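You operate a simulated robot arm through the tools that you are given. There is no shell and no other tool. Be economical: measure what you need, move in short steps, check, and stop when the job is done.

The job below is to be done with a simulated two-armed robot. You get a single attempt, and the scene is never put back.

JOB
Add two scoops of ice to the drink card's jug; cover it again.
Fine: lay the lid on the brown tray meanwhile; ice from the blue tub with the green scoop, which goes back.
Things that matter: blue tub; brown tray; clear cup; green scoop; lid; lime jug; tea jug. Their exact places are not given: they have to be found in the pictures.

The check looks at the end state, three seconds after you hand in, the way a careful person would. Anything else that was tipped, shoved, dropped, spilled or broken makes it a failure. Lids that push on must go on centred and level and be pressed home; caps that screw on are set level and turned clockwise until they are tight.

ROBOT AND FRAMES
Two 7-joint arms with three-finger grippers on one trunk, on a base that drives. Base frame: it is fixed to the floor where the robot stands at the start and does not move with it; the origin is under the middle of the robot, x ahead of it, y to its left, z up; the surface under the hand at the start is at about z = 740. Units: mm, degrees, N and s.
The left shoulder is at the start at [30, 124, 1183], the right one opposite. With the tool pointing down near the work surface each hand reaches from about 100 to 720 mm from the robot's upright axis, wherever it stands, measured 20 degrees to its own side. Places, roughly: blue tub [1500, -500, 750]; brown tray [800, -500, 700]; clear cup [1250, -500, 750]; green scoop [1500, -500, 750]; lid [700, 0, 1200]; lid (23x22x8 cm) [500, 0, 1200]; lime jug [800, -100, 1100]; tea jug [500, 0, 1100]. Payload 2.2 kg a hand.
The TCP of each hand is the grasp point between the finger pads, 28 mm short of the fingertips. In the tool frame z runs along the fingers and y along their closing line. The gripper opens to 102 mm. The gripper's body begins 71 mm behind the TCP.
Orientation is that of the tool frame in the base frame, as a unit quaternion [w, x, y, z]. With the fingers straight down and closing along the base's y, the tool's x points along the base's -x, its y along +y and its z along -z.

CONTROLS
- The arms move only by the tool servo_tool. It takes "left_increments", "right_increments" or both (then of equal length, played together; a hand with none holds still); each is a list of rows, each a list of 3 entries, a list of its own where there are three numbers: the gripper command, from -1 (fully open) to 1 (shut), values between in proportion, then the shift along the base's x, y, z in units of 20 mm (1.0 is 20 mm), then the turn, a rotation vector about the base's x, y, z in units of 6 degrees (1.0 is 6 degrees). In form: [[fingers, [tx, ty, tz], [wx, wy, wz]], ...]. A call has 1 to 20 rows; each row shifts and turns the commanded pose from where the row before left it. A call with a number of a shift or a turn outside -1 to 1 is refused whole. Each row takes 0.2 s and may step no farther than 50 mm and 8.6 degrees from the row before; otherwise, or with a gripper value out of range, the whole call is refused. A pose out of reach is approached as far as the arm can. The call stops where the force on the tool passes 40 N (or 10 N more than at its start, if that is more) or the arm is blocked; 0.2 s more then pass. The fingers move at their own pace and stop on an object; they squeeze with about 20 N. The grip force told is the motor's: it shows also when the fingers shut on nothing. Time passes only in rows, and 0.2 s behind the last, so rows that do not move let the fingers close. It gives the time, the measured TCP pose, the force on the tool (base axes), the opening and the grip force at its end, in the units of the frame above (readings bear some noise), with the torque about the TCP (base axes, N m) and any sound that the robot's microphone picked up.
- Cameras (640 x 400 px; columns grow to the right, rows downward): "scene" is now at [47.1, -15.2, 1902.8]; the picture's right is [-0.19, -0.98, 0.00], its down [-0.72, 0.14, -0.68] and it looks along [0.67, -0.13, -0.73] (base axes); focal length 282 px, centre (320, 200). "left" rides on the left gripper at [72, 38, -86] in its tool frame; the picture's right is [-0.47, 0.89, 0.00], its down [-0.60, -0.32, -0.73] and it looks along [-0.65, -0.34, 0.68] (tool axes); focal length 256 px, centre (320, 200). "right" rides on the right gripper at [69, 44, -86] in its tool frame; the picture's right is [-0.53, 0.85, 0.00], its down [-0.58, -0.36, -0.73] and it looks along [-0.62, -0.39, 0.68] (tool axes); focal length 256 px, centre (320, 200).
- capture(camera): a new picture of that camera. No time passes.
- lift_body(by): slides the trunk up (or, below 0, down) by that many mm; the arms and the scene camera ride with it, the base frame stays. It gives what a move gives, with no picture.
- drive_base(legs): drives the robot by 1 to 6 legs, each [ahead, left, turn to the left] in mm, mm and degrees, along the robot's own axes; the way and the turn of a leg run together, so that a leg with both is an arc; at most 1500 mm and 180 degrees a leg. The arms and the cameras ride along, it lands a little off, and it stops where it bumps. It gives what a move gives.
- pan_tilt(pan, tilt): turns the head with the scene camera to pan (to the left, within 143 degrees either way) and tilt (down, from -29 to 69), counted from straight ahead of the robot. It gives what a move gives.
- point_at(camera, pixels): for up to 12 pixels [column, row] of the newest picture of that camera ("zoom" is the newest enlarged one), the place [x, y, z] in the base frame of the surface seen there, good to about 2 mm. No time passes.
- enlarge(camera, box): a new picture of the part [left, top, right, bottom] of that camera's present view, enlarged. No time passes.
- finish_job(): hands the job in; it is judged then, once.

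Work in short steps. Measure before you move; look again where a grasp or a placing could have gone wrong, and mend it. You have 80 turns and 78 pictures in all, those below and enlarged ones among them. Open the grippers and draw the arms clear of the work before you hand the job in, unless the task says otherwise; then end with one line.

The tools are called after "Emit:" as name(argument=value, ...) on one line, values as JSON. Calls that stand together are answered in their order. servo_tool: Moves the arms, as the interface text tells. Its arguments: {"type":"object","properties":{"left_increments":{"type":"array","items":{"type":"array"}},"right_increments":{"type":"array","items":{"type":"array"}}},"required":[]} The other tools are called the same way: lift_body (by) slides the trunk up or down; drive_base (legs) drives the base; pan_tilt (pan, tilt) turns the head that bears the scene camera; capture (camera) takes a picture; point_at (camera, pixels) gives the place of the surface under pixels of a picture; enlarge (camera, box) takes an enlarged picture of a part of a camera's view; finish_job () hands the job in.

At the start:

```text
clock: 0.0
left_tool_pos: [466.2, 165.5, 1528.8]
left_tool_rot: [0.001, 0.001, 1.0, 0.0]
left_force: [0.3, 0.1, 0.2]
left_wrist_torque: [0.0, 0.0, 0.01]
left_opening: 102.0
left_finger_force: 0.1
right_tool_pos: [469.2, -323.1, 1512.6]
right_tool_rot: [-0.001, 0.0, 1.0, 0.0]
right_force: [0.3, 0.5, 0.1]
right_wrist_torque: [-0.02, 0.0, 0.0]
right_opening: 101.9
right_finger_force: 0.1
trunk travel left (down, up): [-425.0, 115.0]
robot x, y, heading: [-1.5, -0.0, 0.3]
head pan, tilt: [-11.1, 47.1]
```

scene: 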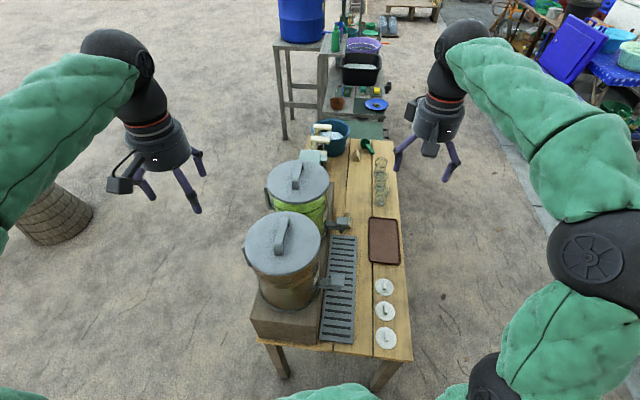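
right: 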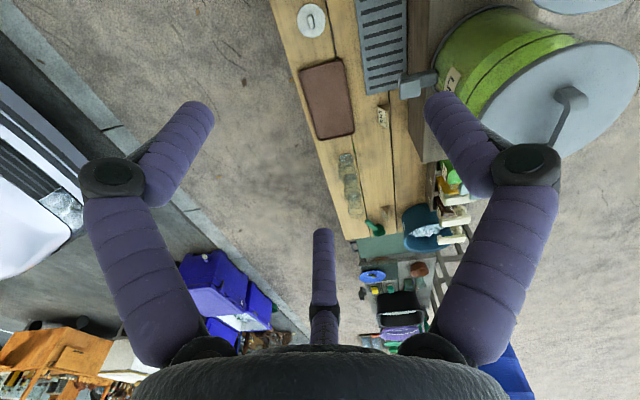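
left: 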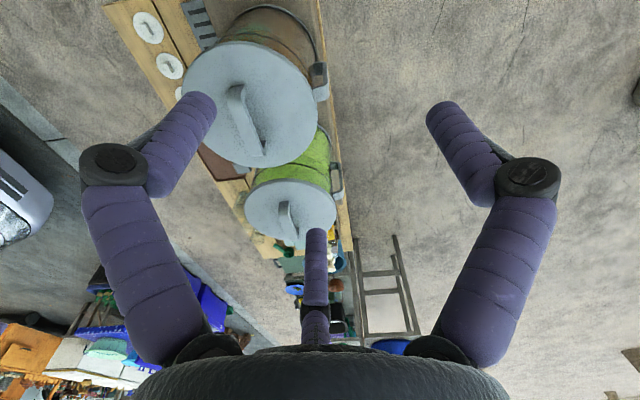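

The scene view shows two jugs, a tray (383,240), cups (380,180), a blue tub (333,135), a scoop (367,146) and a card (356,155). I'll enlarge to read the card and measure the main things.

Emit:
enlarge(camera="scene", box=[290, 100, 420, 200])

Emit:
enlarge(camera="right", box=[300, 60, 480, 260])

Emit:
point_at(camera="scene", pixels=[[283, 235], [299, 172], [383, 240], [333, 137], [367, 146], [356, 155], [380, 165], [380, 195], [340, 290], [284, 270], [385, 310], [330, 340]])

```text
4.00 times, centred on (355, 150) of scene
```

zoom: 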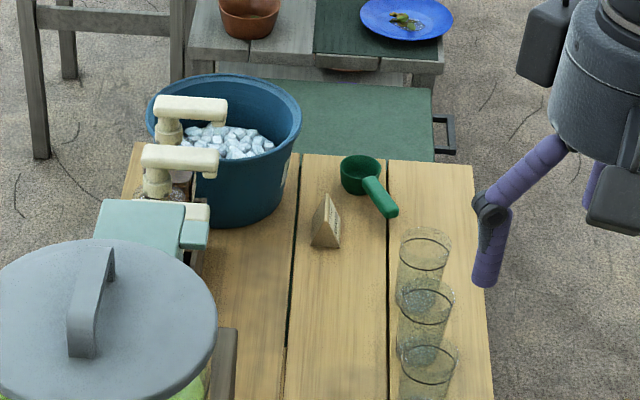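

```text
2.00 times, centred on (390, 160) of right
```

zoom: 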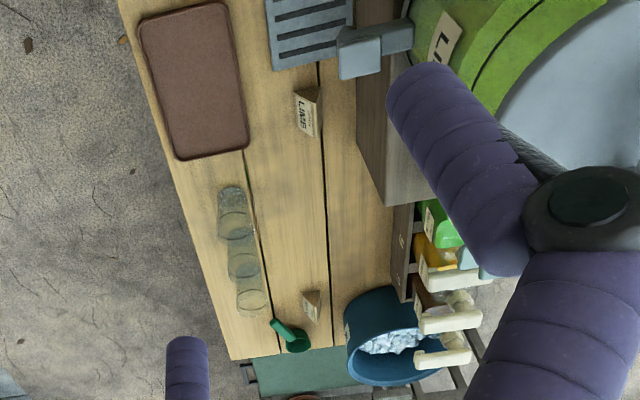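

```text
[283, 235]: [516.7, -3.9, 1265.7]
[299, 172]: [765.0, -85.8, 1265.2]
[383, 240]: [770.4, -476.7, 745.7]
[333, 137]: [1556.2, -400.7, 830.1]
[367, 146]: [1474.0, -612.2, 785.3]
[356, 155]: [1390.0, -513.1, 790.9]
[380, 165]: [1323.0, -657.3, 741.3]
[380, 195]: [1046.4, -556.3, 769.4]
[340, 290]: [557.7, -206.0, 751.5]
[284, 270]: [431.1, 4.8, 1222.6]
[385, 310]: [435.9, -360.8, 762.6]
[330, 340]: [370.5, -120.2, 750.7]
```

There are two little tent cards; I'll read both closely.

Emit:
enlarge(camera="right", box=[365, 95, 405, 135])

Emit:
enlarge(camera="right", box=[350, 190, 400, 230])

Emit:
enlarge(camera="scene", box=[230, 150, 420, 350])

```text
10.00 times, centred on (385, 115) of right
```

zoom: 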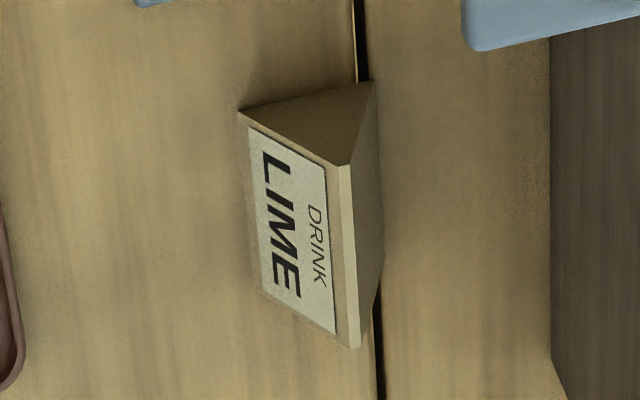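

```text
10.00 times, centred on (375, 210) of right
```

zoom: 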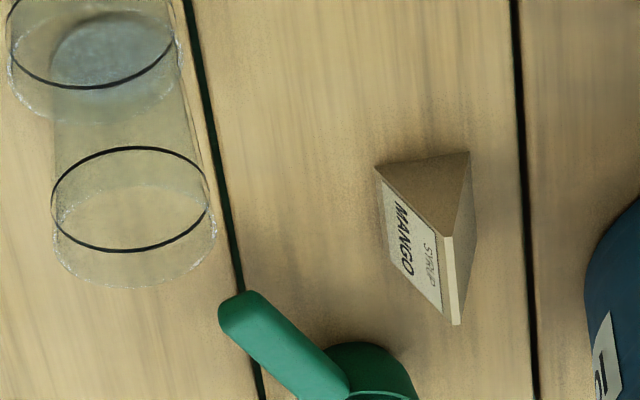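

```text
2.00 times, centred on (325, 250) of scene
```

zoom: 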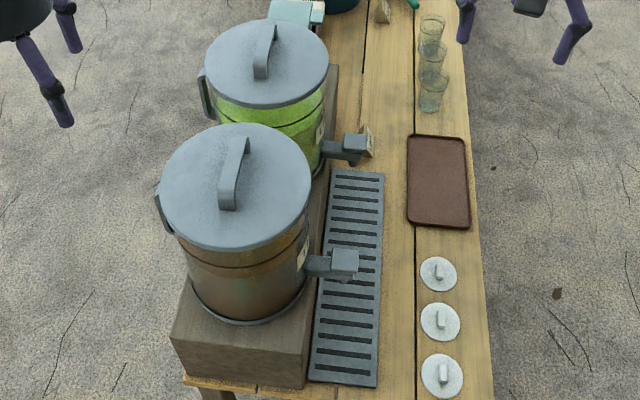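

The drink card says LIME, so it's the lime jug (the far one). I'll measure its lid, handle, body and the tray edges in this zoom.

Emit:
point_at(camera="zoom", pixels=[[270, 28], [264, 50], [260, 74], [206, 65], [327, 65], [262, 103], [268, 20], [440, 180], [415, 138], [464, 140], [412, 222], [468, 226]])

Emit:
enlarge(camera="scene", box=[255, 150, 345, 210])

```text
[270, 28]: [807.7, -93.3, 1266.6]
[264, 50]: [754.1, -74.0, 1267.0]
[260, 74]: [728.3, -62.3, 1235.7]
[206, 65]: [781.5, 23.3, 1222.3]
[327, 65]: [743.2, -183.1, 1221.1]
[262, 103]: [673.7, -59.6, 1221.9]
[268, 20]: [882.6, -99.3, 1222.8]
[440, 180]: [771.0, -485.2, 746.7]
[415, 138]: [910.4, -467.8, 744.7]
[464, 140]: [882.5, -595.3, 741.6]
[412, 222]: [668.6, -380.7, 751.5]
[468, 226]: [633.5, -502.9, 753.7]
```

```text
6.67 times, centred on (300, 180) of scene
```

zoom: 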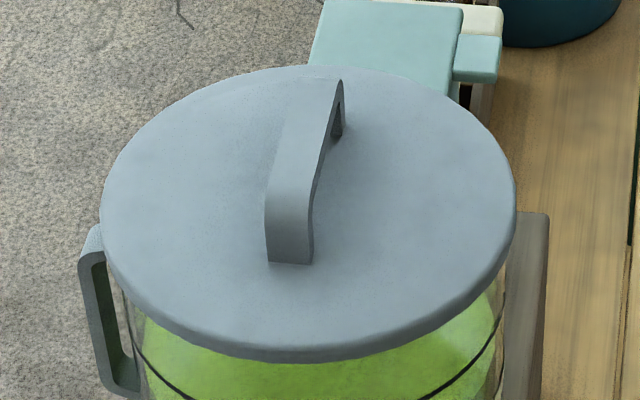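

Lime jug lid centre is about (767,-80), top 1222, handle top 1267. I'll measure the table edges, discs, cups and free floor to the right.

Emit:
capture(camera="scene")

Emit:
point_at(camera="scene", pixels=[[411, 355], [262, 340], [394, 150], [404, 250], [384, 287], [381, 198], [381, 178], [348, 216], [356, 215], [430, 300], [480, 230], [331, 125]])

Emit:
pan_tilt(pan=-60, tilt=45)

Emit:
capture(camera="scene")

```text
68 pictures are left
```

scene: 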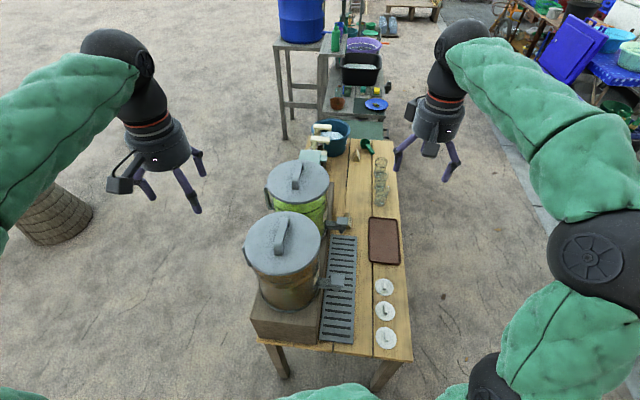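

```text
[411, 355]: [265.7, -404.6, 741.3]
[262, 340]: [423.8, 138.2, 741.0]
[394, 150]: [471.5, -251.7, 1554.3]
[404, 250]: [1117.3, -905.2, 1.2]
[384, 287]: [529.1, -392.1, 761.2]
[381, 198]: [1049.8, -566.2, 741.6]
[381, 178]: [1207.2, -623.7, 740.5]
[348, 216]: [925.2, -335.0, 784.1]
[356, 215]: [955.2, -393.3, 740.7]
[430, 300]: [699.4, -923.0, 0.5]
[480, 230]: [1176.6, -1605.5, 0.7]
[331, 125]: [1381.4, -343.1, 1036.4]
```

```text
clock: 1.2
left_tool_pos: [465.5, 166.8, 1527.9]
left_tool_rot: [0.0, 0.0, 1.0, 0.0]
left_force: [0.3, -0.2, 0.4]
left_wrist_torque: [0.03, 0.0, 0.01]
left_opening: 102.0
left_finger_force: 0.1
right_tool_pos: [469.8, -324.0, 1512.1]
right_tool_rot: [0.0, 0.0, 1.0, 0.0]
right_force: [0.0, -0.2, 0.2]
right_wrist_torque: [0.0, 0.03, -0.02]
right_opening: 102.0
right_finger_force: 0.1
trunk travel left (down, up): [-425.0, 115.0]
robot x, y, heading: [-3.3, -2.5, -0.2]
head pan, tilt: [-60.0, 45.0]
```

```text
67 pictures are left
```

scene: 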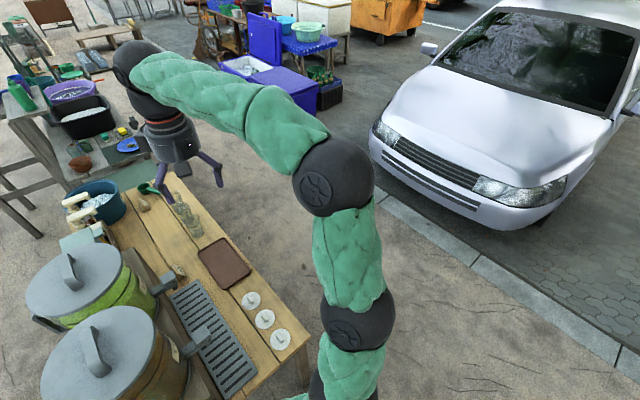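

Table long axis runs about -18°. I'll look down at my own base to know how near to the table I can stand.

Emit:
pan_tilt(pan=-30, tilt=69)

Emit:
capture(camera="scene")

```text
clock: 2.1
left_tool_pos: [465.9, 165.3, 1528.2]
left_tool_rot: [0.001, 0.0, 1.0, 0.0]
left_force: [0.7, 0.0, -0.4]
left_wrist_torque: [0.01, 0.0, -0.01]
left_opening: 101.8
left_finger_force: 0.2
right_tool_pos: [469.5, -323.9, 1513.1]
right_tool_rot: [0.0, 0.0, 1.0, 0.0]
right_force: [-0.2, 0.4, 1.9]
right_wrist_torque: [0.02, -0.03, 0.01]
right_opening: 102.3
right_finger_force: 0.2
trunk travel left (down, up): [-425.0, 115.0]
robot x, y, heading: [-2.0, -0.4, 0.0]
head pan, tilt: [-30.0, 68.8]
```

```text
66 pictures are left
```

scene: 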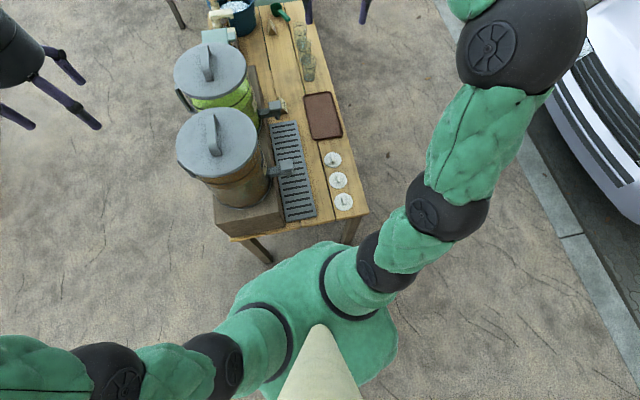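

The green body front edge is visible (pixels 330,242; 240,290; 395,330). Measure it.

Emit:
point_at(camera="scene", pixels=[[325, 243], [280, 258], [238, 290], [395, 312], [398, 345], [375, 380], [325, 260], [263, 255], [350, 240], [366, 212], [310, 395], [600, 200]])

```text
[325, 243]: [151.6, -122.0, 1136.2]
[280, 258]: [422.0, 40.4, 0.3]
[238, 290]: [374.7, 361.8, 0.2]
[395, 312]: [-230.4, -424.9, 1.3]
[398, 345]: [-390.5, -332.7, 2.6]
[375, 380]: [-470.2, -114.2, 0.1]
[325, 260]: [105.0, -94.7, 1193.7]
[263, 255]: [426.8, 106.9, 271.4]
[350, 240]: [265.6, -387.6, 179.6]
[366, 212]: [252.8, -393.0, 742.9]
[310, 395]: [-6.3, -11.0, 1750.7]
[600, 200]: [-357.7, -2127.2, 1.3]
```

Those edges fell on the floor; measure inside the green outline instead.

Emit:
point_at(camera="scene", pixels=[[320, 248], [300, 255], [280, 265], [250, 285], [240, 300], [235, 308], [388, 310], [390, 340], [370, 370], [350, 390], [280, 300], [350, 340]])

```text
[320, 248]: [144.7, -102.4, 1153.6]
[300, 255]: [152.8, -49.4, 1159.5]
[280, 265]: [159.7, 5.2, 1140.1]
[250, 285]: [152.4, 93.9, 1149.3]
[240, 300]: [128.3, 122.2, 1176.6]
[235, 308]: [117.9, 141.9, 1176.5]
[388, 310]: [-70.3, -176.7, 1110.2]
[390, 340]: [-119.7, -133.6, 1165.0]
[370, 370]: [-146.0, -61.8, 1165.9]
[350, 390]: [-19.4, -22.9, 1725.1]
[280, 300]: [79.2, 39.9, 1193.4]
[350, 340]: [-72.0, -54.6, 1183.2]
```

To learn the base's footprint I'll slide right 1000 mm (free floor seen there), lower the trunk, and look down.

Emit:
drive_base(legs=[[0, -1000, 0]])

Emit:
lift_body(by=-420)

Emit:
pan_tilt(pan=0, tilt=69)

Emit:
capture(camera="scene")

```text
clock: 7.3
left_tool_pos: [468.3, -820.9, 1527.9]
left_tool_rot: [0.0, -0.004, 1.0, 0.001]
left_force: [0.2, 0.7, -0.1]
left_wrist_torque: [-0.02, 0.01, 0.0]
left_opening: 102.0
left_finger_force: 0.1
right_tool_pos: [477.1, -1308.9, 1512.9]
right_tool_rot: [0.0, -0.004, 1.0, 0.001]
right_force: [-0.8, 0.4, -0.1]
right_wrist_torque: [-0.03, 0.0, -0.01]
right_opening: 102.0
right_finger_force: 0.1
trunk travel left (down, up): [-425.0, 115.0]
robot x, y, heading: [8.2, -990.4, 0.2]
head pan, tilt: [-30.0, 68.8]
```

```text
refused: -420 is not a number from -400 to 400
```

```text
clock: 8.2
left_tool_pos: [468.2, -820.2, 1527.7]
left_tool_rot: [0.001, -0.004, 1.0, 0.0]
left_force: [0.4, -0.4, 0.5]
left_wrist_torque: [0.0, 0.02, 0.05]
left_opening: 102.6
left_finger_force: 0.1
right_tool_pos: [476.8, -1309.1, 1513.0]
right_tool_rot: [0.0, -0.004, 1.0, 0.0]
right_force: [-1.0, -0.1, 0.2]
right_wrist_torque: [0.01, 0.0, 0.03]
right_opening: 102.0
right_finger_force: 0.0
trunk travel left (down, up): [-425.0, 115.0]
robot x, y, heading: [5.0, -990.6, 0.3]
head pan, tilt: [0.0, 68.8]
```

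```text
65 pictures are left
```

scene: 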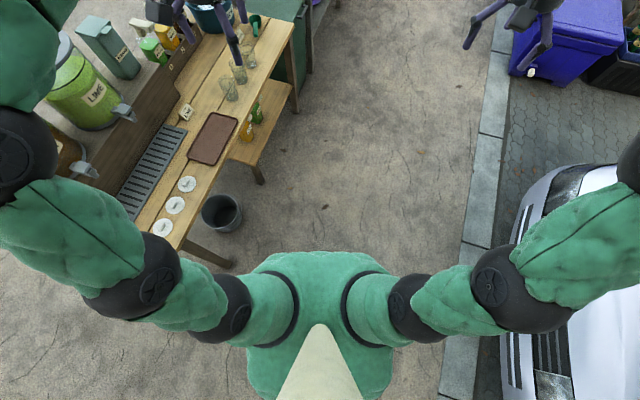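

There's a low shelf with bottles and a bucket on the right side. I'll measure them and lower the trunk to check the base.

Emit:
point_at(camera="scene", pixels=[[222, 195], [222, 225], [205, 210], [242, 212], [258, 110], [290, 88], [240, 155], [247, 130], [262, 175], [296, 25], [230, 265], [500, 360]])

Emit:
lift_body(by=-400)

Emit:
capture(camera="scene")

```text
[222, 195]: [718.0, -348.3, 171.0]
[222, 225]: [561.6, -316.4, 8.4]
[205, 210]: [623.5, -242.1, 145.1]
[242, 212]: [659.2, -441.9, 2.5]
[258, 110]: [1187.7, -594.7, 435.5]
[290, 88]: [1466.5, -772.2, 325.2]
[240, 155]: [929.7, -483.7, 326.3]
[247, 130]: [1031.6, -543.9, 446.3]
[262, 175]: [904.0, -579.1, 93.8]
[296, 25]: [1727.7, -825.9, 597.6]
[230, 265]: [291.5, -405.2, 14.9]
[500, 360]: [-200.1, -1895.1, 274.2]
```

```text
clock: 12.0
left_tool_pos: [469.1, -821.4, 1129.2]
left_tool_rot: [0.0, -0.004, 1.0, 0.0]
left_force: [0.4, -0.7, 0.4]
left_wrist_torque: [-0.02, 0.01, 0.04]
left_opening: 102.1
left_finger_force: 0.1
right_tool_pos: [477.9, -1308.6, 1112.9]
right_tool_rot: [0.0, -0.005, 1.0, 0.001]
right_force: [-0.9, -0.1, -1.0]
right_wrist_torque: [-0.01, 0.0, 0.03]
right_opening: 102.2
right_finger_force: 0.0
trunk travel left (down, up): [-25.0, 515.0]
robot x, y, heading: [3.5, -988.5, 0.2]
head pan, tilt: [0.0, 68.8]
```

```text
64 pictures are left
```

scene: 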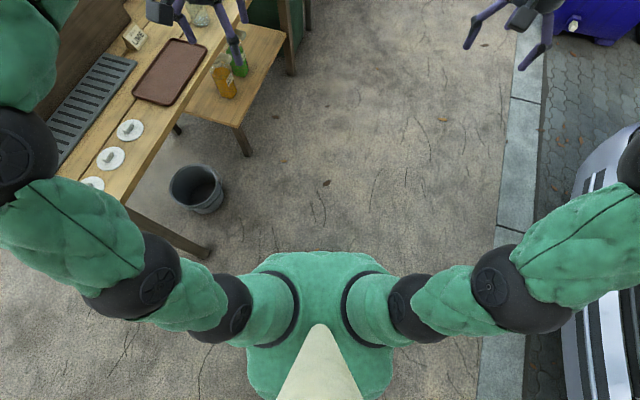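

The base front stays within about 256 mm of the axis. I'll raise the trunk fully, turn parallel to the table (-18°), and go to the near end of the table so the left hand can reach the lime lid.

Emit:
lift_body(by=400)

Emit:
lift_body(by=114)

Emit:
drive_base(legs=[[0, 0, -18], [-230, 0, 0], [0, 870, 0]])

Emit:
pan_tilt(pan=15, tilt=45)

Emit:
capture(camera="scene")

```text
clock: 15.9
left_tool_pos: [468.5, -821.6, 1528.5]
left_tool_rot: [0.0, -0.004, 1.0, 0.0]
left_force: [-0.2, -0.3, -0.5]
left_wrist_torque: [0.04, 0.0, 0.0]
left_opening: 102.2
left_finger_force: 0.1
right_tool_pos: [476.8, -1308.6, 1512.3]
right_tool_rot: [0.0, -0.004, 1.0, -0.001]
right_force: [-0.1, -0.6, -0.3]
right_wrist_torque: [-0.04, 0.02, -0.01]
right_opening: 101.9
right_finger_force: 0.0
trunk travel left (down, up): [-425.0, 115.0]
robot x, y, heading: [4.0, -992.4, 0.5]
head pan, tilt: [0.0, 68.8]
```

```text
clock: 17.3
left_tool_pos: [468.8, -822.2, 1641.6]
left_tool_rot: [0.0, -0.005, 1.0, 0.0]
left_force: [0.0, 0.3, 0.2]
left_wrist_torque: [0.01, -0.04, -0.03]
left_opening: 102.3
left_finger_force: 0.1
right_tool_pos: [476.7, -1309.1, 1627.2]
right_tool_rot: [0.0, -0.004, 1.0, 0.001]
right_force: [-0.3, -0.2, -0.8]
right_wrist_torque: [-0.02, -0.03, 0.02]
right_opening: 101.9
right_finger_force: 0.1
trunk travel left (down, up): [-539.0, 1.0]
robot x, y, heading: [2.9, -986.3, 0.6]
head pan, tilt: [0.0, 68.8]
```

```text
clock: 24.3
left_tool_pos: [542.9, -71.6, 1641.6]
left_tool_rot: [0.0, 0.152, 0.988, 0.0]
left_force: [0.9, 0.7, -0.1]
left_wrist_torque: [-0.03, -0.02, 0.0]
left_opening: 102.0
left_finger_force: 0.1
right_tool_pos: [400.6, -538.1, 1627.6]
right_tool_rot: [0.0, 0.152, 0.988, 0.0]
right_force: [0.4, 0.7, 0.6]
right_wrist_torque: [0.01, 0.01, -0.02]
right_opening: 101.8
right_finger_force: 0.1
trunk travel left (down, up): [-539.0, 1.0]
robot x, y, heading: [51.1, -88.6, -17.4]
head pan, tilt: [0.0, 68.8]
```

```text
clock: 25.2
left_tool_pos: [542.8, -70.5, 1641.0]
left_tool_rot: [0.0, 0.153, 0.988, 0.0]
left_force: [0.3, 0.2, 0.1]
left_wrist_torque: [0.01, -0.02, 0.0]
left_opening: 101.9
left_finger_force: 0.1
right_tool_pos: [401.5, -537.8, 1627.1]
right_tool_rot: [0.0, 0.153, 0.988, 0.0]
right_force: [-0.6, -0.3, 0.1]
right_wrist_torque: [0.05, 0.01, -0.03]
right_opening: 101.9
right_finger_force: 0.2
trunk travel left (down, up): [-539.0, 1.0]
robot x, y, heading: [52.4, -94.2, -17.2]
head pan, tilt: [15.0, 45.0]
```

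```text
63 pictures are left
```

scene: 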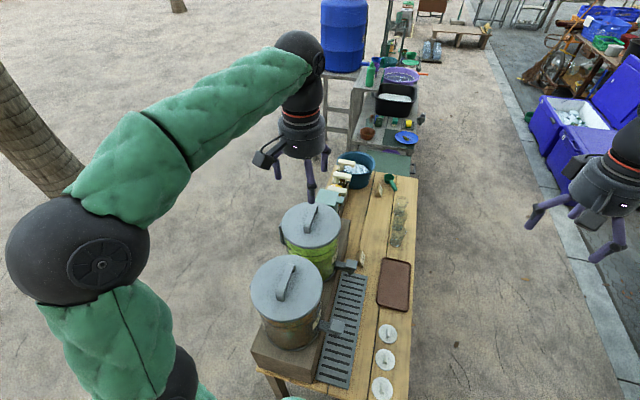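

At s≈78. Measure the lime lid's handle closely now.

Emit:
enlarge(camera="scene", box=[275, 195, 347, 240])

Emit:
enlarge(camera="left", box=[120, 0, 440, 200])

```text
8.89 times, centred on (311, 218) of scene
```

zoom: 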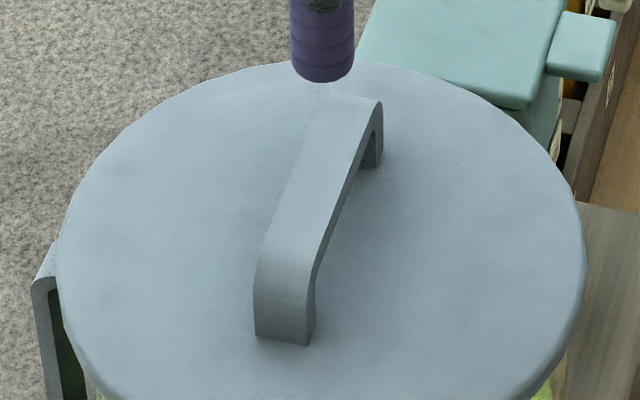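

```text
2.00 times, centred on (280, 100) of left
```

zoom: 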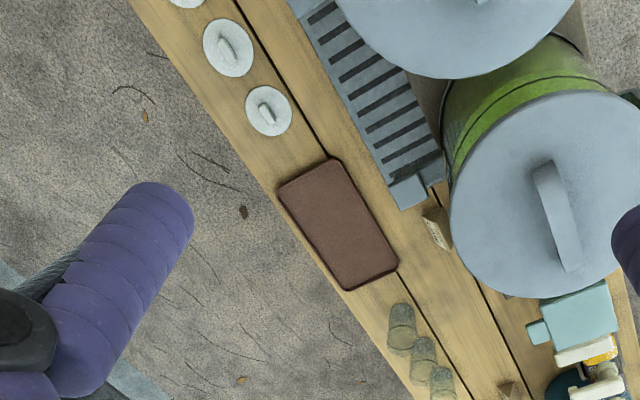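

Measure handle, lid rim, and tray corners in the left zoom.

Emit:
point_at(camera="zoom", pixels=[[543, 168], [556, 210], [570, 262], [545, 210], [566, 207], [455, 225], [570, 95], [283, 190], [331, 163], [393, 266], [347, 287], [338, 225]])

Emit:
enlarge(camera="scene", box=[275, 195, 347, 240])

Emit:
point_at(camera="zoom", pixels=[[345, 110], [310, 180], [275, 265], [290, 180], [325, 180], [330, 120], [370, 110], [65, 240], [578, 240], [90, 170], [560, 340], [200, 90]])

```text
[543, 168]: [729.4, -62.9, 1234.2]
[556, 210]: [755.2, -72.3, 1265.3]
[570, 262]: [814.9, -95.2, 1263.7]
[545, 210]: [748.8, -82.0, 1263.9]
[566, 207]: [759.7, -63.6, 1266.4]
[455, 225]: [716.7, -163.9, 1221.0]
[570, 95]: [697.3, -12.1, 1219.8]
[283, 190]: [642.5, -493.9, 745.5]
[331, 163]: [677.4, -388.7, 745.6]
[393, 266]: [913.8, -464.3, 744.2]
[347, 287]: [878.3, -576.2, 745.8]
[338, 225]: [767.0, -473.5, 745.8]
```

```text
8.89 times, centred on (311, 218) of scene
```

zoom: 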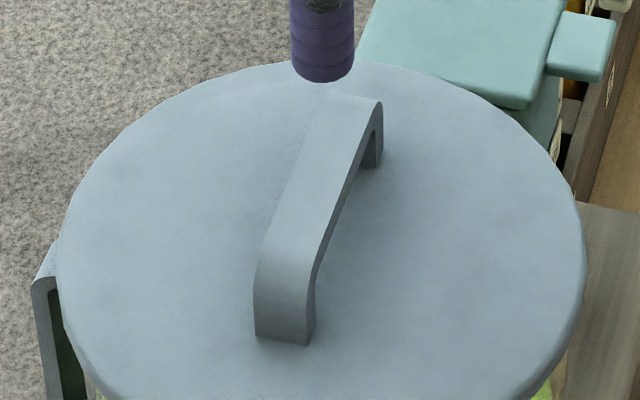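

```text
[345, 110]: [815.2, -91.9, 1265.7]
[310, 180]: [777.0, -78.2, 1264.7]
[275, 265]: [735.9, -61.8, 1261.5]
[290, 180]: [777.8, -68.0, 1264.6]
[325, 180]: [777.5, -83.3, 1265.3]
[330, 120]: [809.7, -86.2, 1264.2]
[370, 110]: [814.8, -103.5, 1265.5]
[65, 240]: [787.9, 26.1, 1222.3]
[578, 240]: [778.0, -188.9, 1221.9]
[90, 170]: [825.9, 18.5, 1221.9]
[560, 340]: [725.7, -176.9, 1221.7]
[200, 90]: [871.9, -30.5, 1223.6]
```

Lid centre ≈ (776,-79), handle yaw ≈ -20.5°, top 1265. I move the left hand above the handle.

Emit:
servo_tool(left_increments=[[-1, [0.896, -0.029, -0.5], [0, 0, -0.037]], [-1, [0.896, -0.029, -0.5], [0, 0, -0.037]], [-1, [0.896, -0.029, -1], [0, 0, -0.037]], [-1, [0.896, -0.029, -1], [0, 0, -0.037]], [-1, [0.896, -0.029, -1], [0, 0, -0.037]], [-1, [0.896, -0.029, -1], [0, 0, -0.037]], [-1, [0.896, -0.029, -1], [0, 0, -0.037]], [-1, [0.896, -0.029, -1], [0, 0, -0.037]], [-1, [0.896, -0.029, -1], [0, 0, -0.037]], [-1, [0.896, -0.029, -1], [0, 0, -0.037]], [-1, [0.896, -0.029, -1], [0, 0, -0.037]], [-1, [0.896, -0.029, -1], [0, 0, -0.037]], [-1, [0.896, -0.029, -1], [0, 0, -0.037]], [-1, [0, 0, -1], [0, 0, 0]], [-1, [0, 0, 0], [0, 0, 0]]])

Emit:
capture(camera="left")

```text
clock: 28.4
left_tool_pos: [776.2, -78.6, 1381.2]
left_tool_rot: [0.0, 0.177, 0.984, 0.001]
left_force: [-0.2, -0.6, -0.2]
left_wrist_torque: [-0.01, 0.01, -0.06]
left_opening: 101.6
left_finger_force: 0.0
right_tool_pos: [401.4, -538.0, 1627.5]
right_tool_rot: [0.001, 0.152, 0.988, 0.0]
right_force: [0.9, 0.4, 1.0]
right_wrist_torque: [0.03, -0.04, 0.0]
right_opening: 101.8
right_finger_force: 0.0
trunk travel left (down, up): [-539.0, 1.0]
robot x, y, heading: [48.0, -88.1, -17.7]
head pan, tilt: [15.0, 45.0]
```

```text
59 pictures are left
```

left: 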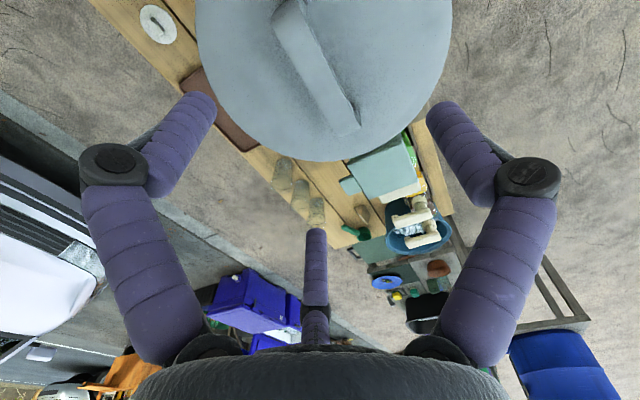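

The hand sits above the handle in line. I descend to z 1258 and look before closing.

Emit:
servo_tool(left_increments=[[-1, [0, 0, -1], [0, 0, 0]], [-1, [0, 0, -1], [0, 0, 0]], [-1, [0, 0, -1], [0, 0, 0]], [-1, [0, 0, -1], [0, 0, 0]], [-1, [0, 0, -1], [0, 0, 0]], [-1, [0, 0, -0.6], [0, 0, 0]], [-1, [0, 0, -0.55], [0, 0, 0]], [-1, [0, 0, 0], [0, 0, 0]]])

Emit:
capture(camera="left")

Emit:
enlarge(camera="scene", box=[260, 160, 370, 240])

```text
clock: 30.2
left_tool_pos: [777.1, -78.5, 1258.0]
left_tool_rot: [0.0, 0.177, 0.984, -0.001]
left_force: [0.4, -0.7, 0.0]
left_wrist_torque: [0.02, -0.02, -0.03]
left_opening: 102.0
left_finger_force: 0.0
right_tool_pos: [399.9, -537.8, 1627.5]
right_tool_rot: [-0.001, 0.153, 0.988, 0.0]
right_force: [-0.5, -0.3, -0.3]
right_wrist_torque: [0.0, 0.01, -0.02]
right_opening: 101.6
right_finger_force: 0.2
trunk travel left (down, up): [-539.0, 1.0]
robot x, y, heading: [48.4, -91.1, -17.3]
head pan, tilt: [15.0, 45.0]
```

```text
58 pictures are left
```

left: 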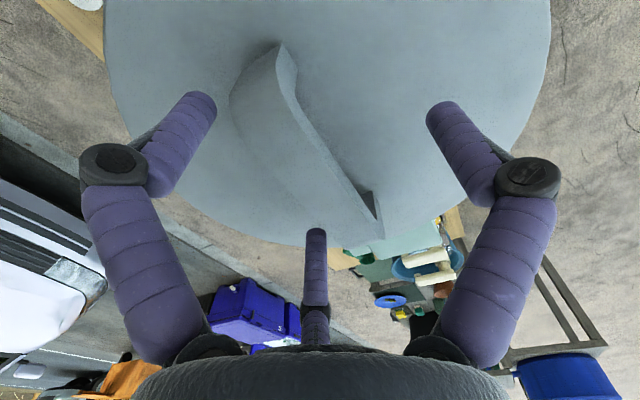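

```text
5.00 times, centred on (315, 200) of scene
```

zoom: 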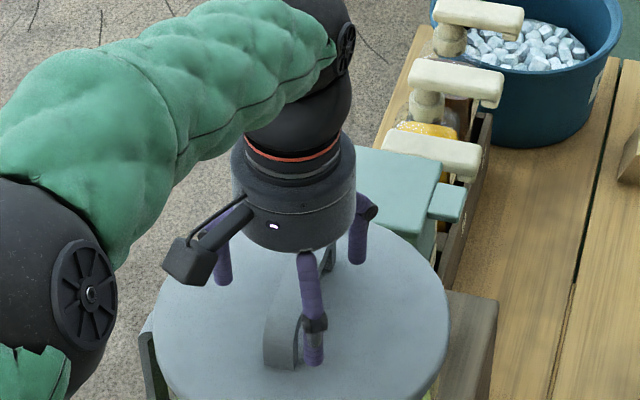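

The strap lies between the fingers. Close and hold.

Emit:
servo_tool(left_increments=[[1, [0, 0, 0], [0, 0, 0]], [1, [0, 0, 0], [0, 0, 0]], [1, [0, 0, 0], [0, 0, 0]], [1, [0, 0, 0], [0, 0, 0]], [1, [0, 0, 0], [0, 0, 0]]])

Emit:
capture(camera="left")

```text
clock: 31.4
left_tool_pos: [775.4, -80.1, 1258.5]
left_tool_rot: [0.001, 0.176, 0.984, 0.0]
left_force: [-2.2, -7.6, 4.3]
left_wrist_torque: [-0.01, -0.03, -0.13]
left_opening: 28.7
left_finger_force: 20.7
right_tool_pos: [400.1, -538.1, 1626.9]
right_tool_rot: [0.0, 0.152, 0.988, 0.001]
right_force: [0.4, 0.4, -1.1]
right_wrist_torque: [0.01, 0.03, 0.01]
right_opening: 101.9
right_finger_force: 0.2
trunk travel left (down, up): [-539.0, 1.0]
robot x, y, heading: [49.0, -89.0, -17.3]
head pan, tilt: [15.0, 45.0]
```

```text
56 pictures are left
```

left: 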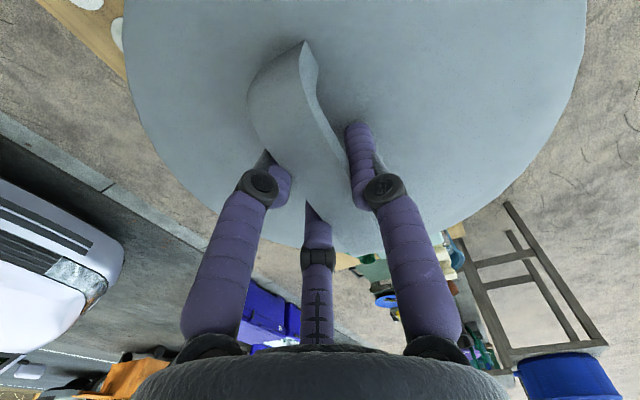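

Gripped at 28.7 mm. Lift slowly.

Emit:
servo_tool(left_increments=[[1, [0, 0, 0.2], [0, 0, 0]], [1, [0, 0, 0.3], [0, 0, 0]], [1, [0, 0, 0.4], [0, 0, 0]], [1, [0, 0, 0.5], [0, 0, 0]], [1, [0, 0, 0.6], [0, 0, 0]], [1, [0, 0, 0], [0, 0, 0]]])

Emit:
enlarge(camera="scene", box=[240, 160, 384, 260])

```text
clock: 32.8
left_tool_pos: [776.8, -80.3, 1299.6]
left_tool_rot: [0.0, 0.177, 0.984, 0.0]
left_force: [0.1, 0.1, -1.3]
left_wrist_torque: [0.0, 0.01, -0.01]
left_opening: 28.6
left_finger_force: 19.8
right_tool_pos: [400.4, -538.1, 1626.8]
right_tool_rot: [0.001, 0.152, 0.988, 0.0]
right_force: [0.2, 0.0, -0.7]
right_wrist_torque: [0.04, -0.01, 0.01]
right_opening: 102.1
right_finger_force: 0.0
trunk travel left (down, up): [-539.0, 1.0]
robot x, y, heading: [48.2, -89.7, -17.7]
head pan, tilt: [15.0, 45.0]
```

```text
4.00 times, centred on (312, 210) of scene
```

zoom: 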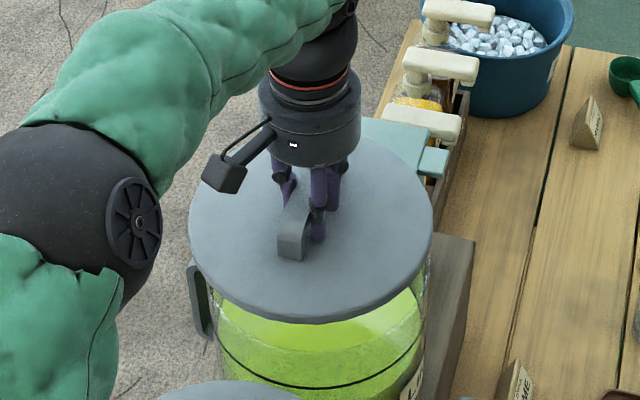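

The lid is off, level. Raise it to ~1460 and draw it back over the tea jug.

Emit:
servo_tool(left_increments=[[1, [0, 0, 0.6], [0, 0, 0]], [1, [0, 0, 1], [0, 0, 0]], [1, [0, 0, 1], [0, 0, 0]], [1, [0, 0, 1], [0, 0, 0]], [1, [0, 0, 1], [0, 0, 0]], [1, [0, 0, 1], [0, 0, 0]], [1, [0, 0, 1], [0, 0, 0]], [1, [-0.5, 0, 1], [0, 0, 0]], [1, [-1, 0, 0.4], [0, 0, 0]], [1, [-1, 0, 0], [0, 0, 0]], [1, [-1, 0, 0], [0, 0, 0]], [1, [-1, 0, 0], [0, 0, 0]], [1, [-1, 0, 0], [0, 0, 0]], [1, [-1, 0, 0], [0, 0, 0]], [1, [-1, 0, 0], [0, 0, 0]], [1, [-1, 0, 0], [0, 0, 0]], [1, [-1, 0, 0], [0, 0, 0]], [1, [-1, 0, 0], [0, 0, 0]], [1, [-0.5, 0, 0], [0, 0, 0]], [1, [0, 0, 0], [0, 0, 0]]])

Emit:
drive_base(legs=[[0, -680, 0], [940, 0, 0], [0, 0, 90]])

Emit:
pan_tilt(pan=10, tilt=55)

Emit:
capture(camera="scene")

```text
clock: 37.0
left_tool_pos: [555.6, -79.2, 1459.1]
left_tool_rot: [0.0, 0.177, 0.984, 0.0]
left_force: [0.9, -0.1, -1.5]
left_wrist_torque: [0.0, 0.02, 0.01]
left_opening: 28.4
left_finger_force: 20.0
right_tool_pos: [400.3, -537.7, 1627.1]
right_tool_rot: [0.0, 0.151, 0.988, 0.0]
right_force: [0.5, -0.5, -0.1]
right_wrist_torque: [0.01, -0.02, -0.01]
right_opening: 101.8
right_finger_force: 0.1
trunk travel left (down, up): [-539.0, 1.0]
robot x, y, heading: [49.0, -90.3, -17.3]
head pan, tilt: [15.0, 45.0]
```

```text
clock: 49.0
left_tool_pos: [727.3, -508.9, 1458.8]
left_tool_rot: [0.0, -0.576, 0.817, 0.0]
left_force: [-0.6, 0.9, -1.1]
left_wrist_torque: [0.02, 0.01, 0.0]
left_opening: 28.1
left_finger_force: 19.9
right_tool_pos: [1188.1, -658.1, 1627.2]
right_tool_rot: [0.0, -0.596, 0.803, 0.0]
right_force: [-0.7, 0.2, -0.3]
right_wrist_torque: [-0.03, -0.03, 0.03]
right_opening: 101.7
right_finger_force: 0.2
trunk travel left (down, up): [-539.0, 1.0]
robot x, y, heading: [740.6, -1016.4, 73.1]
head pan, tilt: [15.0, 45.0]
```

```text
clock: 49.8
left_tool_pos: [725.9, -509.5, 1458.7]
left_tool_rot: [0.0, -0.576, 0.817, 0.0]
left_force: [0.3, -0.3, -1.8]
left_wrist_torque: [-0.02, -0.03, -0.01]
left_opening: 28.2
left_finger_force: 20.1
right_tool_pos: [1187.6, -659.5, 1627.8]
right_tool_rot: [0.0, -0.597, 0.803, 0.0]
right_force: [0.5, 0.1, 0.5]
right_wrist_torque: [-0.04, 0.03, 0.0]
right_opening: 102.1
right_finger_force: 0.1
trunk travel left (down, up): [-539.0, 1.0]
robot x, y, heading: [743.2, -1013.6, 73.1]
head pan, tilt: [10.0, 55.0]
```

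```text
54 pictures are left
```

scene: 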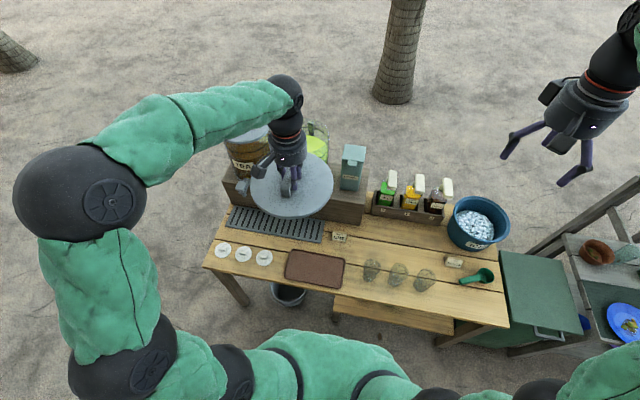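

Now beside the tray. Shift the lid above the tray centre (778,-481) and lower the trunk 400 mm.

Emit:
servo_tool(left_increments=[[1, [0.65, 0.35, 0], [0, 0, 0]], [1, [0.65, 0.35, 0], [0, 0, 0]], [1, [0.65, 0.35, 0], [0, 0, 0]], [1, [0.65, 0.35, 0], [0, 0, 0]], [1, [0, 0, 0], [0, 0, 0]]])

Emit:
lift_body(by=-400)

Emit:
capture(camera="scene")

Emit:
capture(camera="right")

```text
clock: 51.0
left_tool_pos: [779.9, -481.7, 1458.9]
left_tool_rot: [0.001, -0.577, 0.817, 0.001]
left_force: [0.2, 0.1, -0.6]
left_wrist_torque: [-0.02, 0.01, 0.02]
left_opening: 28.2
left_finger_force: 19.7
right_tool_pos: [1187.8, -659.5, 1628.1]
right_tool_rot: [0.0, -0.596, 0.803, 0.0]
right_force: [-0.8, -0.6, 0.0]
right_wrist_torque: [-0.02, 0.0, 0.01]
right_opening: 101.8
right_finger_force: 0.1
trunk travel left (down, up): [-539.0, 1.0]
robot x, y, heading: [744.9, -1015.8, 73.0]
head pan, tilt: [10.0, 55.0]
```

```text
clock: 54.8
left_tool_pos: [779.4, -481.4, 1059.8]
left_tool_rot: [0.0, -0.577, 0.817, 0.0]
left_force: [-0.1, -0.7, -1.0]
left_wrist_torque: [0.0, 0.02, 0.02]
left_opening: 28.4
left_finger_force: 20.4
right_tool_pos: [1187.3, -658.4, 1227.7]
right_tool_rot: [0.0, -0.596, 0.803, 0.0]
right_force: [0.5, 0.4, 0.8]
right_wrist_torque: [-0.03, 0.0, -0.04]
right_opening: 101.7
right_finger_force: 0.0
trunk travel left (down, up): [-139.0, 401.0]
robot x, y, heading: [744.7, -1013.6, 73.1]
head pan, tilt: [10.0, 55.0]
```

```text
53 pictures are left
```

scene: 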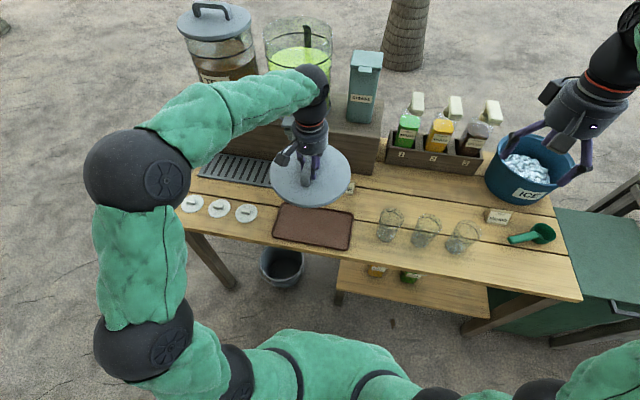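

```text
52 pictures are left
```

right: 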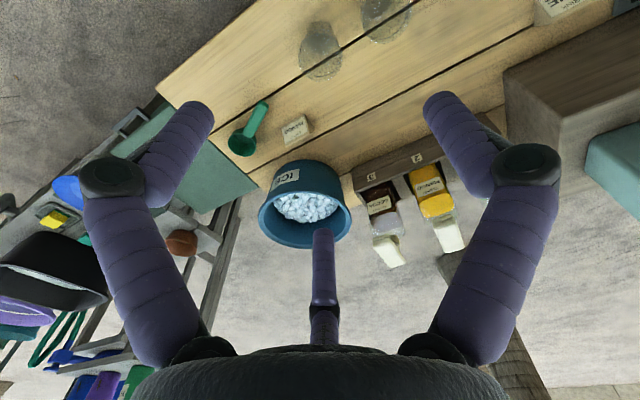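

Clear above the tray. Lower with the arm to z≈845, then creep.

Emit:
servo_tool(left_increments=[[1, [0, 0, -1], [0, 0, 0]], [1, [0, 0, -1], [0, 0, 0]], [1, [0, 0, -1], [0, 0, 0]], [1, [0, 0, -1], [0, 0, 0]], [1, [0, 0, -1], [0, 0, 0]], [1, [0, 0, -1], [0, 0, 0]], [1, [0, 0, -1], [0, 0, 0]], [1, [0, 0, -1], [0, 0, 0]], [1, [0, 0, -1], [0, 0, 0]], [1, [0, 0, -1], [0, 0, 0]], [1, [0, 0, 0], [0, 0, 0]]])

Emit:
capture(camera="scene")

Emit:
enlarge(camera="scene", box=[240, 110, 400, 260])

```text
clock: 57.2
left_tool_pos: [779.6, -480.9, 858.9]
left_tool_rot: [0.0, -0.577, 0.817, 0.0]
left_force: [0.4, 0.2, -1.3]
left_wrist_torque: [-0.02, -0.04, 0.02]
left_opening: 28.4
left_finger_force: 20.3
right_tool_pos: [1187.0, -659.5, 1227.2]
right_tool_rot: [0.0, -0.596, 0.803, 0.001]
right_force: [-0.3, 0.2, -0.5]
right_wrist_torque: [0.0, 0.04, 0.04]
right_opening: 102.0
right_finger_force: 0.0
trunk travel left (down, up): [-139.0, 401.0]
robot x, y, heading: [742.8, -1018.1, 73.2]
head pan, tilt: [10.0, 55.0]
```

```text
51 pictures are left
```

scene: 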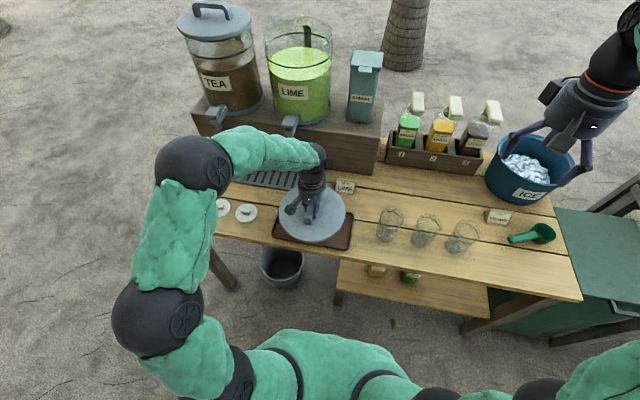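

```text
2.67 times, centred on (320, 185) of scene
```

zoom: 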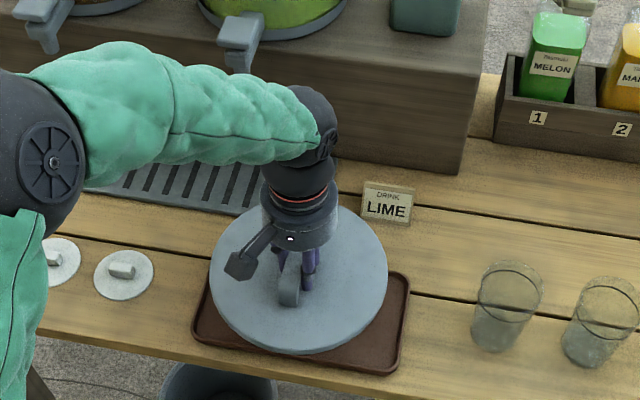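

Positioned over the tray. Creep down to contact.

Emit:
servo_tool(left_increments=[[1, [0, 0, -0.7], [0, 0, 0]], [1, [0, 0, -0.3], [0, 0, 0]], [1, [0, 0, -0.15], [0, 0, 0]], [1, [0, 0, -0.15], [0, 0, 0]], [1, [0, 0, -0.15], [0, 0, 0]], [1, [0, 0, -0.15], [0, 0, 0]], [1, [0, 0, 0], [0, 0, 0]]])

```text
clock: 58.8
left_tool_pos: [777.6, -481.9, 827.5]
left_tool_rot: [0.0, -0.576, 0.817, 0.0]
left_force: [0.2, 0.0, -1.2]
left_wrist_torque: [-0.02, 0.01, 0.03]
left_opening: 28.5
left_finger_force: 20.0
right_tool_pos: [1187.8, -658.7, 1226.5]
right_tool_rot: [0.0, -0.596, 0.803, 0.001]
right_force: [-0.6, -0.9, 0.2]
right_wrist_torque: [0.01, 0.0, 0.01]
right_opening: 102.1
right_finger_force: 0.0
trunk travel left (down, up): [-139.0, 401.0]
robot x, y, heading: [739.8, -1017.8, 73.3]
head pan, tilt: [10.0, 55.0]
```

No contact yet; creep further.

Emit:
servo_tool(left_increments=[[1, [0, 0, -0.15], [0, 0, 0]], [1, [0, 0, -0.15], [0, 0, 0]], [1, [0, 0, -0.15], [0, 0, 0]], [1, [0, 0, -0.15], [0, 0, 0]], [1, [0, 0, 0], [0, 0, 0]]])

Emit:
enlarge(camera="scene", box=[260, 140, 380, 260])

Emit:
point_at(camera="zoom", pixels=[[320, 315], [230, 300], [400, 300], [290, 325]])

```text
clock: 60.0
left_tool_pos: [778.5, -481.6, 814.9]
left_tool_rot: [0.001, -0.576, 0.817, 0.0]
left_force: [-0.8, 3.3, 9.2]
left_wrist_torque: [-0.26, 0.17, -0.17]
left_opening: 28.6
left_finger_force: 20.1
right_tool_pos: [1187.2, -660.9, 1226.9]
right_tool_rot: [-0.001, -0.596, 0.803, 0.0]
right_force: [-0.4, -0.1, -0.3]
right_wrist_torque: [0.01, -0.01, 0.0]
right_opening: 102.0
right_finger_force: 0.0
trunk travel left (down, up): [-139.0, 401.0]
robot x, y, heading: [742.9, -1015.6, 73.5]
head pan, tilt: [10.0, 55.0]
```

```text
3.33 times, centred on (320, 200) of scene
```

zoom: 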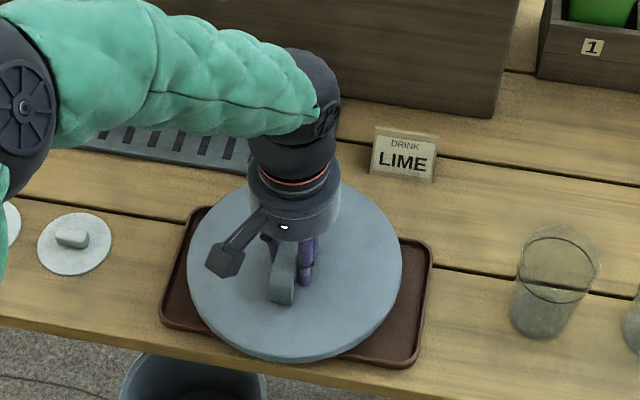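

```text
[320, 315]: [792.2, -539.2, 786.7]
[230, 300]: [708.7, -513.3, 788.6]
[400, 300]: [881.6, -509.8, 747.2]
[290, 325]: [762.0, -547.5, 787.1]
```

Contact at z≈816, lid rests level on the tray. Open and rise straight up.

Emit:
servo_tool(left_increments=[[1, [0, 0, 0.1], [0, 0, 0]], [-1, [0, 0, 0], [0, 0, 0]], [-1, [0, 0, 0], [0, 0, 0]], [-1, [0, 0, 0], [0, 0, 0]], [-1, [0, 0, 0.5], [0, 0, 0]], [-1, [0, 0, 1], [0, 0, 0]], [-1, [0, 0, 1], [0, 0, 0]], [-1, [0, 0, 1], [0, 0, 0]], [-1, [0, 0, 1], [0, 0, 0]], [-1, [0, 0, 1], [0, 0, 0]], [-1, [0, 0, 1], [0, 0, 0]], [-1, [0, 0, 1], [0, 0, 0]], [-1, [0, 0, 1], [0, 0, 0]], [-1, [0, 0, 1], [0, 0, 0]], [-1, [0, 0, 1], [0, 0, 0]], [-1, [0, 0, 1], [0, 0, 0]], [-1, [0, 0, 1], [0, 0, 0]], [-1, [0, 0, 0], [0, 0, 0]]])

Emit:
capture(camera="scene")

Emit:
enlarge(camera="scene", box=[270, 150, 370, 260])

Emit:
point_at(camera="zoom", pixels=[[300, 290], [200, 240], [380, 240], [200, 150], [330, 130]])

```text
clock: 63.8
left_tool_pos: [778.3, -480.9, 1067.5]
left_tool_rot: [-0.001, -0.576, 0.817, -0.001]
left_force: [0.4, -0.2, -0.8]
left_wrist_torque: [0.0, -0.01, 0.04]
left_opening: 101.9
left_finger_force: 0.0
right_tool_pos: [1186.9, -658.5, 1227.2]
right_tool_rot: [0.0, -0.596, 0.803, 0.0]
right_force: [-0.3, -0.3, -0.5]
right_wrist_torque: [0.0, -0.01, -0.02]
right_opening: 102.1
right_finger_force: 0.1
trunk travel left (down, up): [-139.0, 401.0]
robot x, y, heading: [741.3, -1017.0, 73.4]
head pan, tilt: [10.0, 55.0]
```

```text
48 pictures are left
```

scene: 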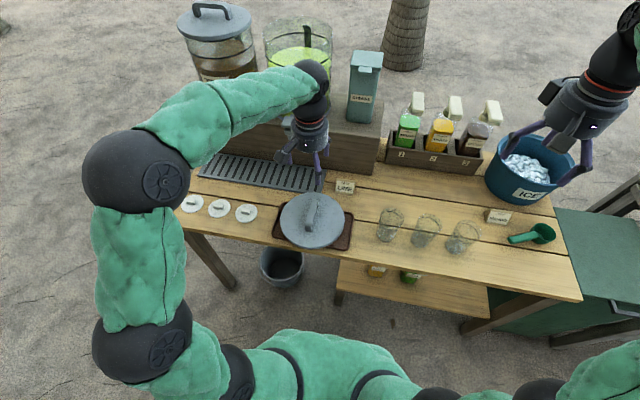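

```text
3.64 times, centred on (320, 205) of scene
```

zoom: 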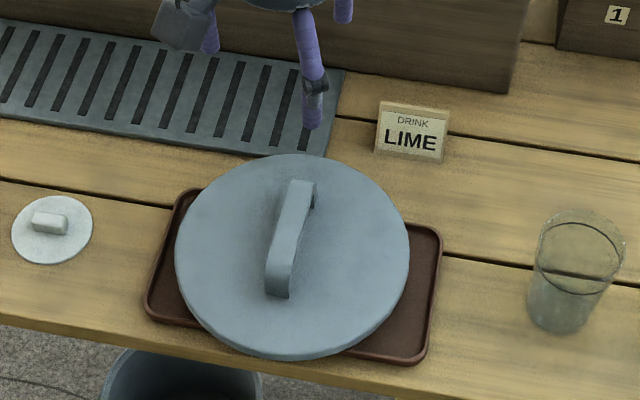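

```text
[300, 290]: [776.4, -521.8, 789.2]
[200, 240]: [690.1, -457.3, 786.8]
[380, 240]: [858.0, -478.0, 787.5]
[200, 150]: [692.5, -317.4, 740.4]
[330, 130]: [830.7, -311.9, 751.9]
```

Lid rests well on the tray. Next I retract the left hand up and back, measure the far-end objects (green box, scoop) for the next standing place.

Emit:
point_at(camera="scene", pixels=[[578, 300], [545, 340], [618, 305], [510, 345], [585, 345], [630, 320], [541, 233], [518, 238], [530, 195], [560, 170], [528, 165], [497, 217]])

Emit:
servo_tool(left_increments=[[-1, [0, 0, 1], [0, 0, 0]], [-1, [0, 0, 1], [0, 0, 0]], [-1, [0, 0, 1], [0, 0, 0]], [-1, [-0.3, -0.95, 1], [0, 0, 0]], [-1, [-0.3, -0.95, 1], [0, 0, 0]], [-1, [-0.3, -0.95, 0], [0, 0, 0]], [-1, [-0.3, -0.95, 0], [0, 0, 0]], [-1, [-0.3, -0.95, 0], [0, 0, 0]], [-1, [-0.3, -0.95, 0], [0, 0, 0]], [-1, [-0.3, -0.95, 0], [0, 0, 0]], [-1, [-0.3, -0.95, 0], [0, 0, 0]], [-1, [-0.3, -0.95, 0], [0, 0, 0]], [-1, [0, 0, 0], [0, 0, 0]]])

```text
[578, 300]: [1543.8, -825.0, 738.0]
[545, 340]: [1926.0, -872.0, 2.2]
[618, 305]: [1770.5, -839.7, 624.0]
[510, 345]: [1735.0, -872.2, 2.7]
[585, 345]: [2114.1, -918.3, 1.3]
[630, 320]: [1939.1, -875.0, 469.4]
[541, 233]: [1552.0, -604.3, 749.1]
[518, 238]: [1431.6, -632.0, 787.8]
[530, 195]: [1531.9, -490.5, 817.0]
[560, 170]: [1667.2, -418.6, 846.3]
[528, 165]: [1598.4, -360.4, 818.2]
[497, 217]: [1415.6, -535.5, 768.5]
```

```text
clock: 66.6
left_tool_pos: [724.6, -652.4, 1166.7]
left_tool_rot: [0.0, -0.577, 0.817, 0.0]
left_force: [0.3, 0.7, 0.2]
left_wrist_torque: [-0.02, -0.02, -0.02]
left_opening: 102.0
left_finger_force: 0.1
right_tool_pos: [1188.7, -658.5, 1227.5]
right_tool_rot: [0.0, -0.596, 0.803, -0.001]
right_force: [-0.2, 0.1, 0.4]
right_wrist_torque: [-0.05, -0.01, -0.01]
right_opening: 101.9
right_finger_force: 0.1
trunk travel left (down, up): [-139.0, 401.0]
robot x, y, heading: [744.4, -1014.9, 73.4]
head pan, tilt: [10.0, 55.0]
```

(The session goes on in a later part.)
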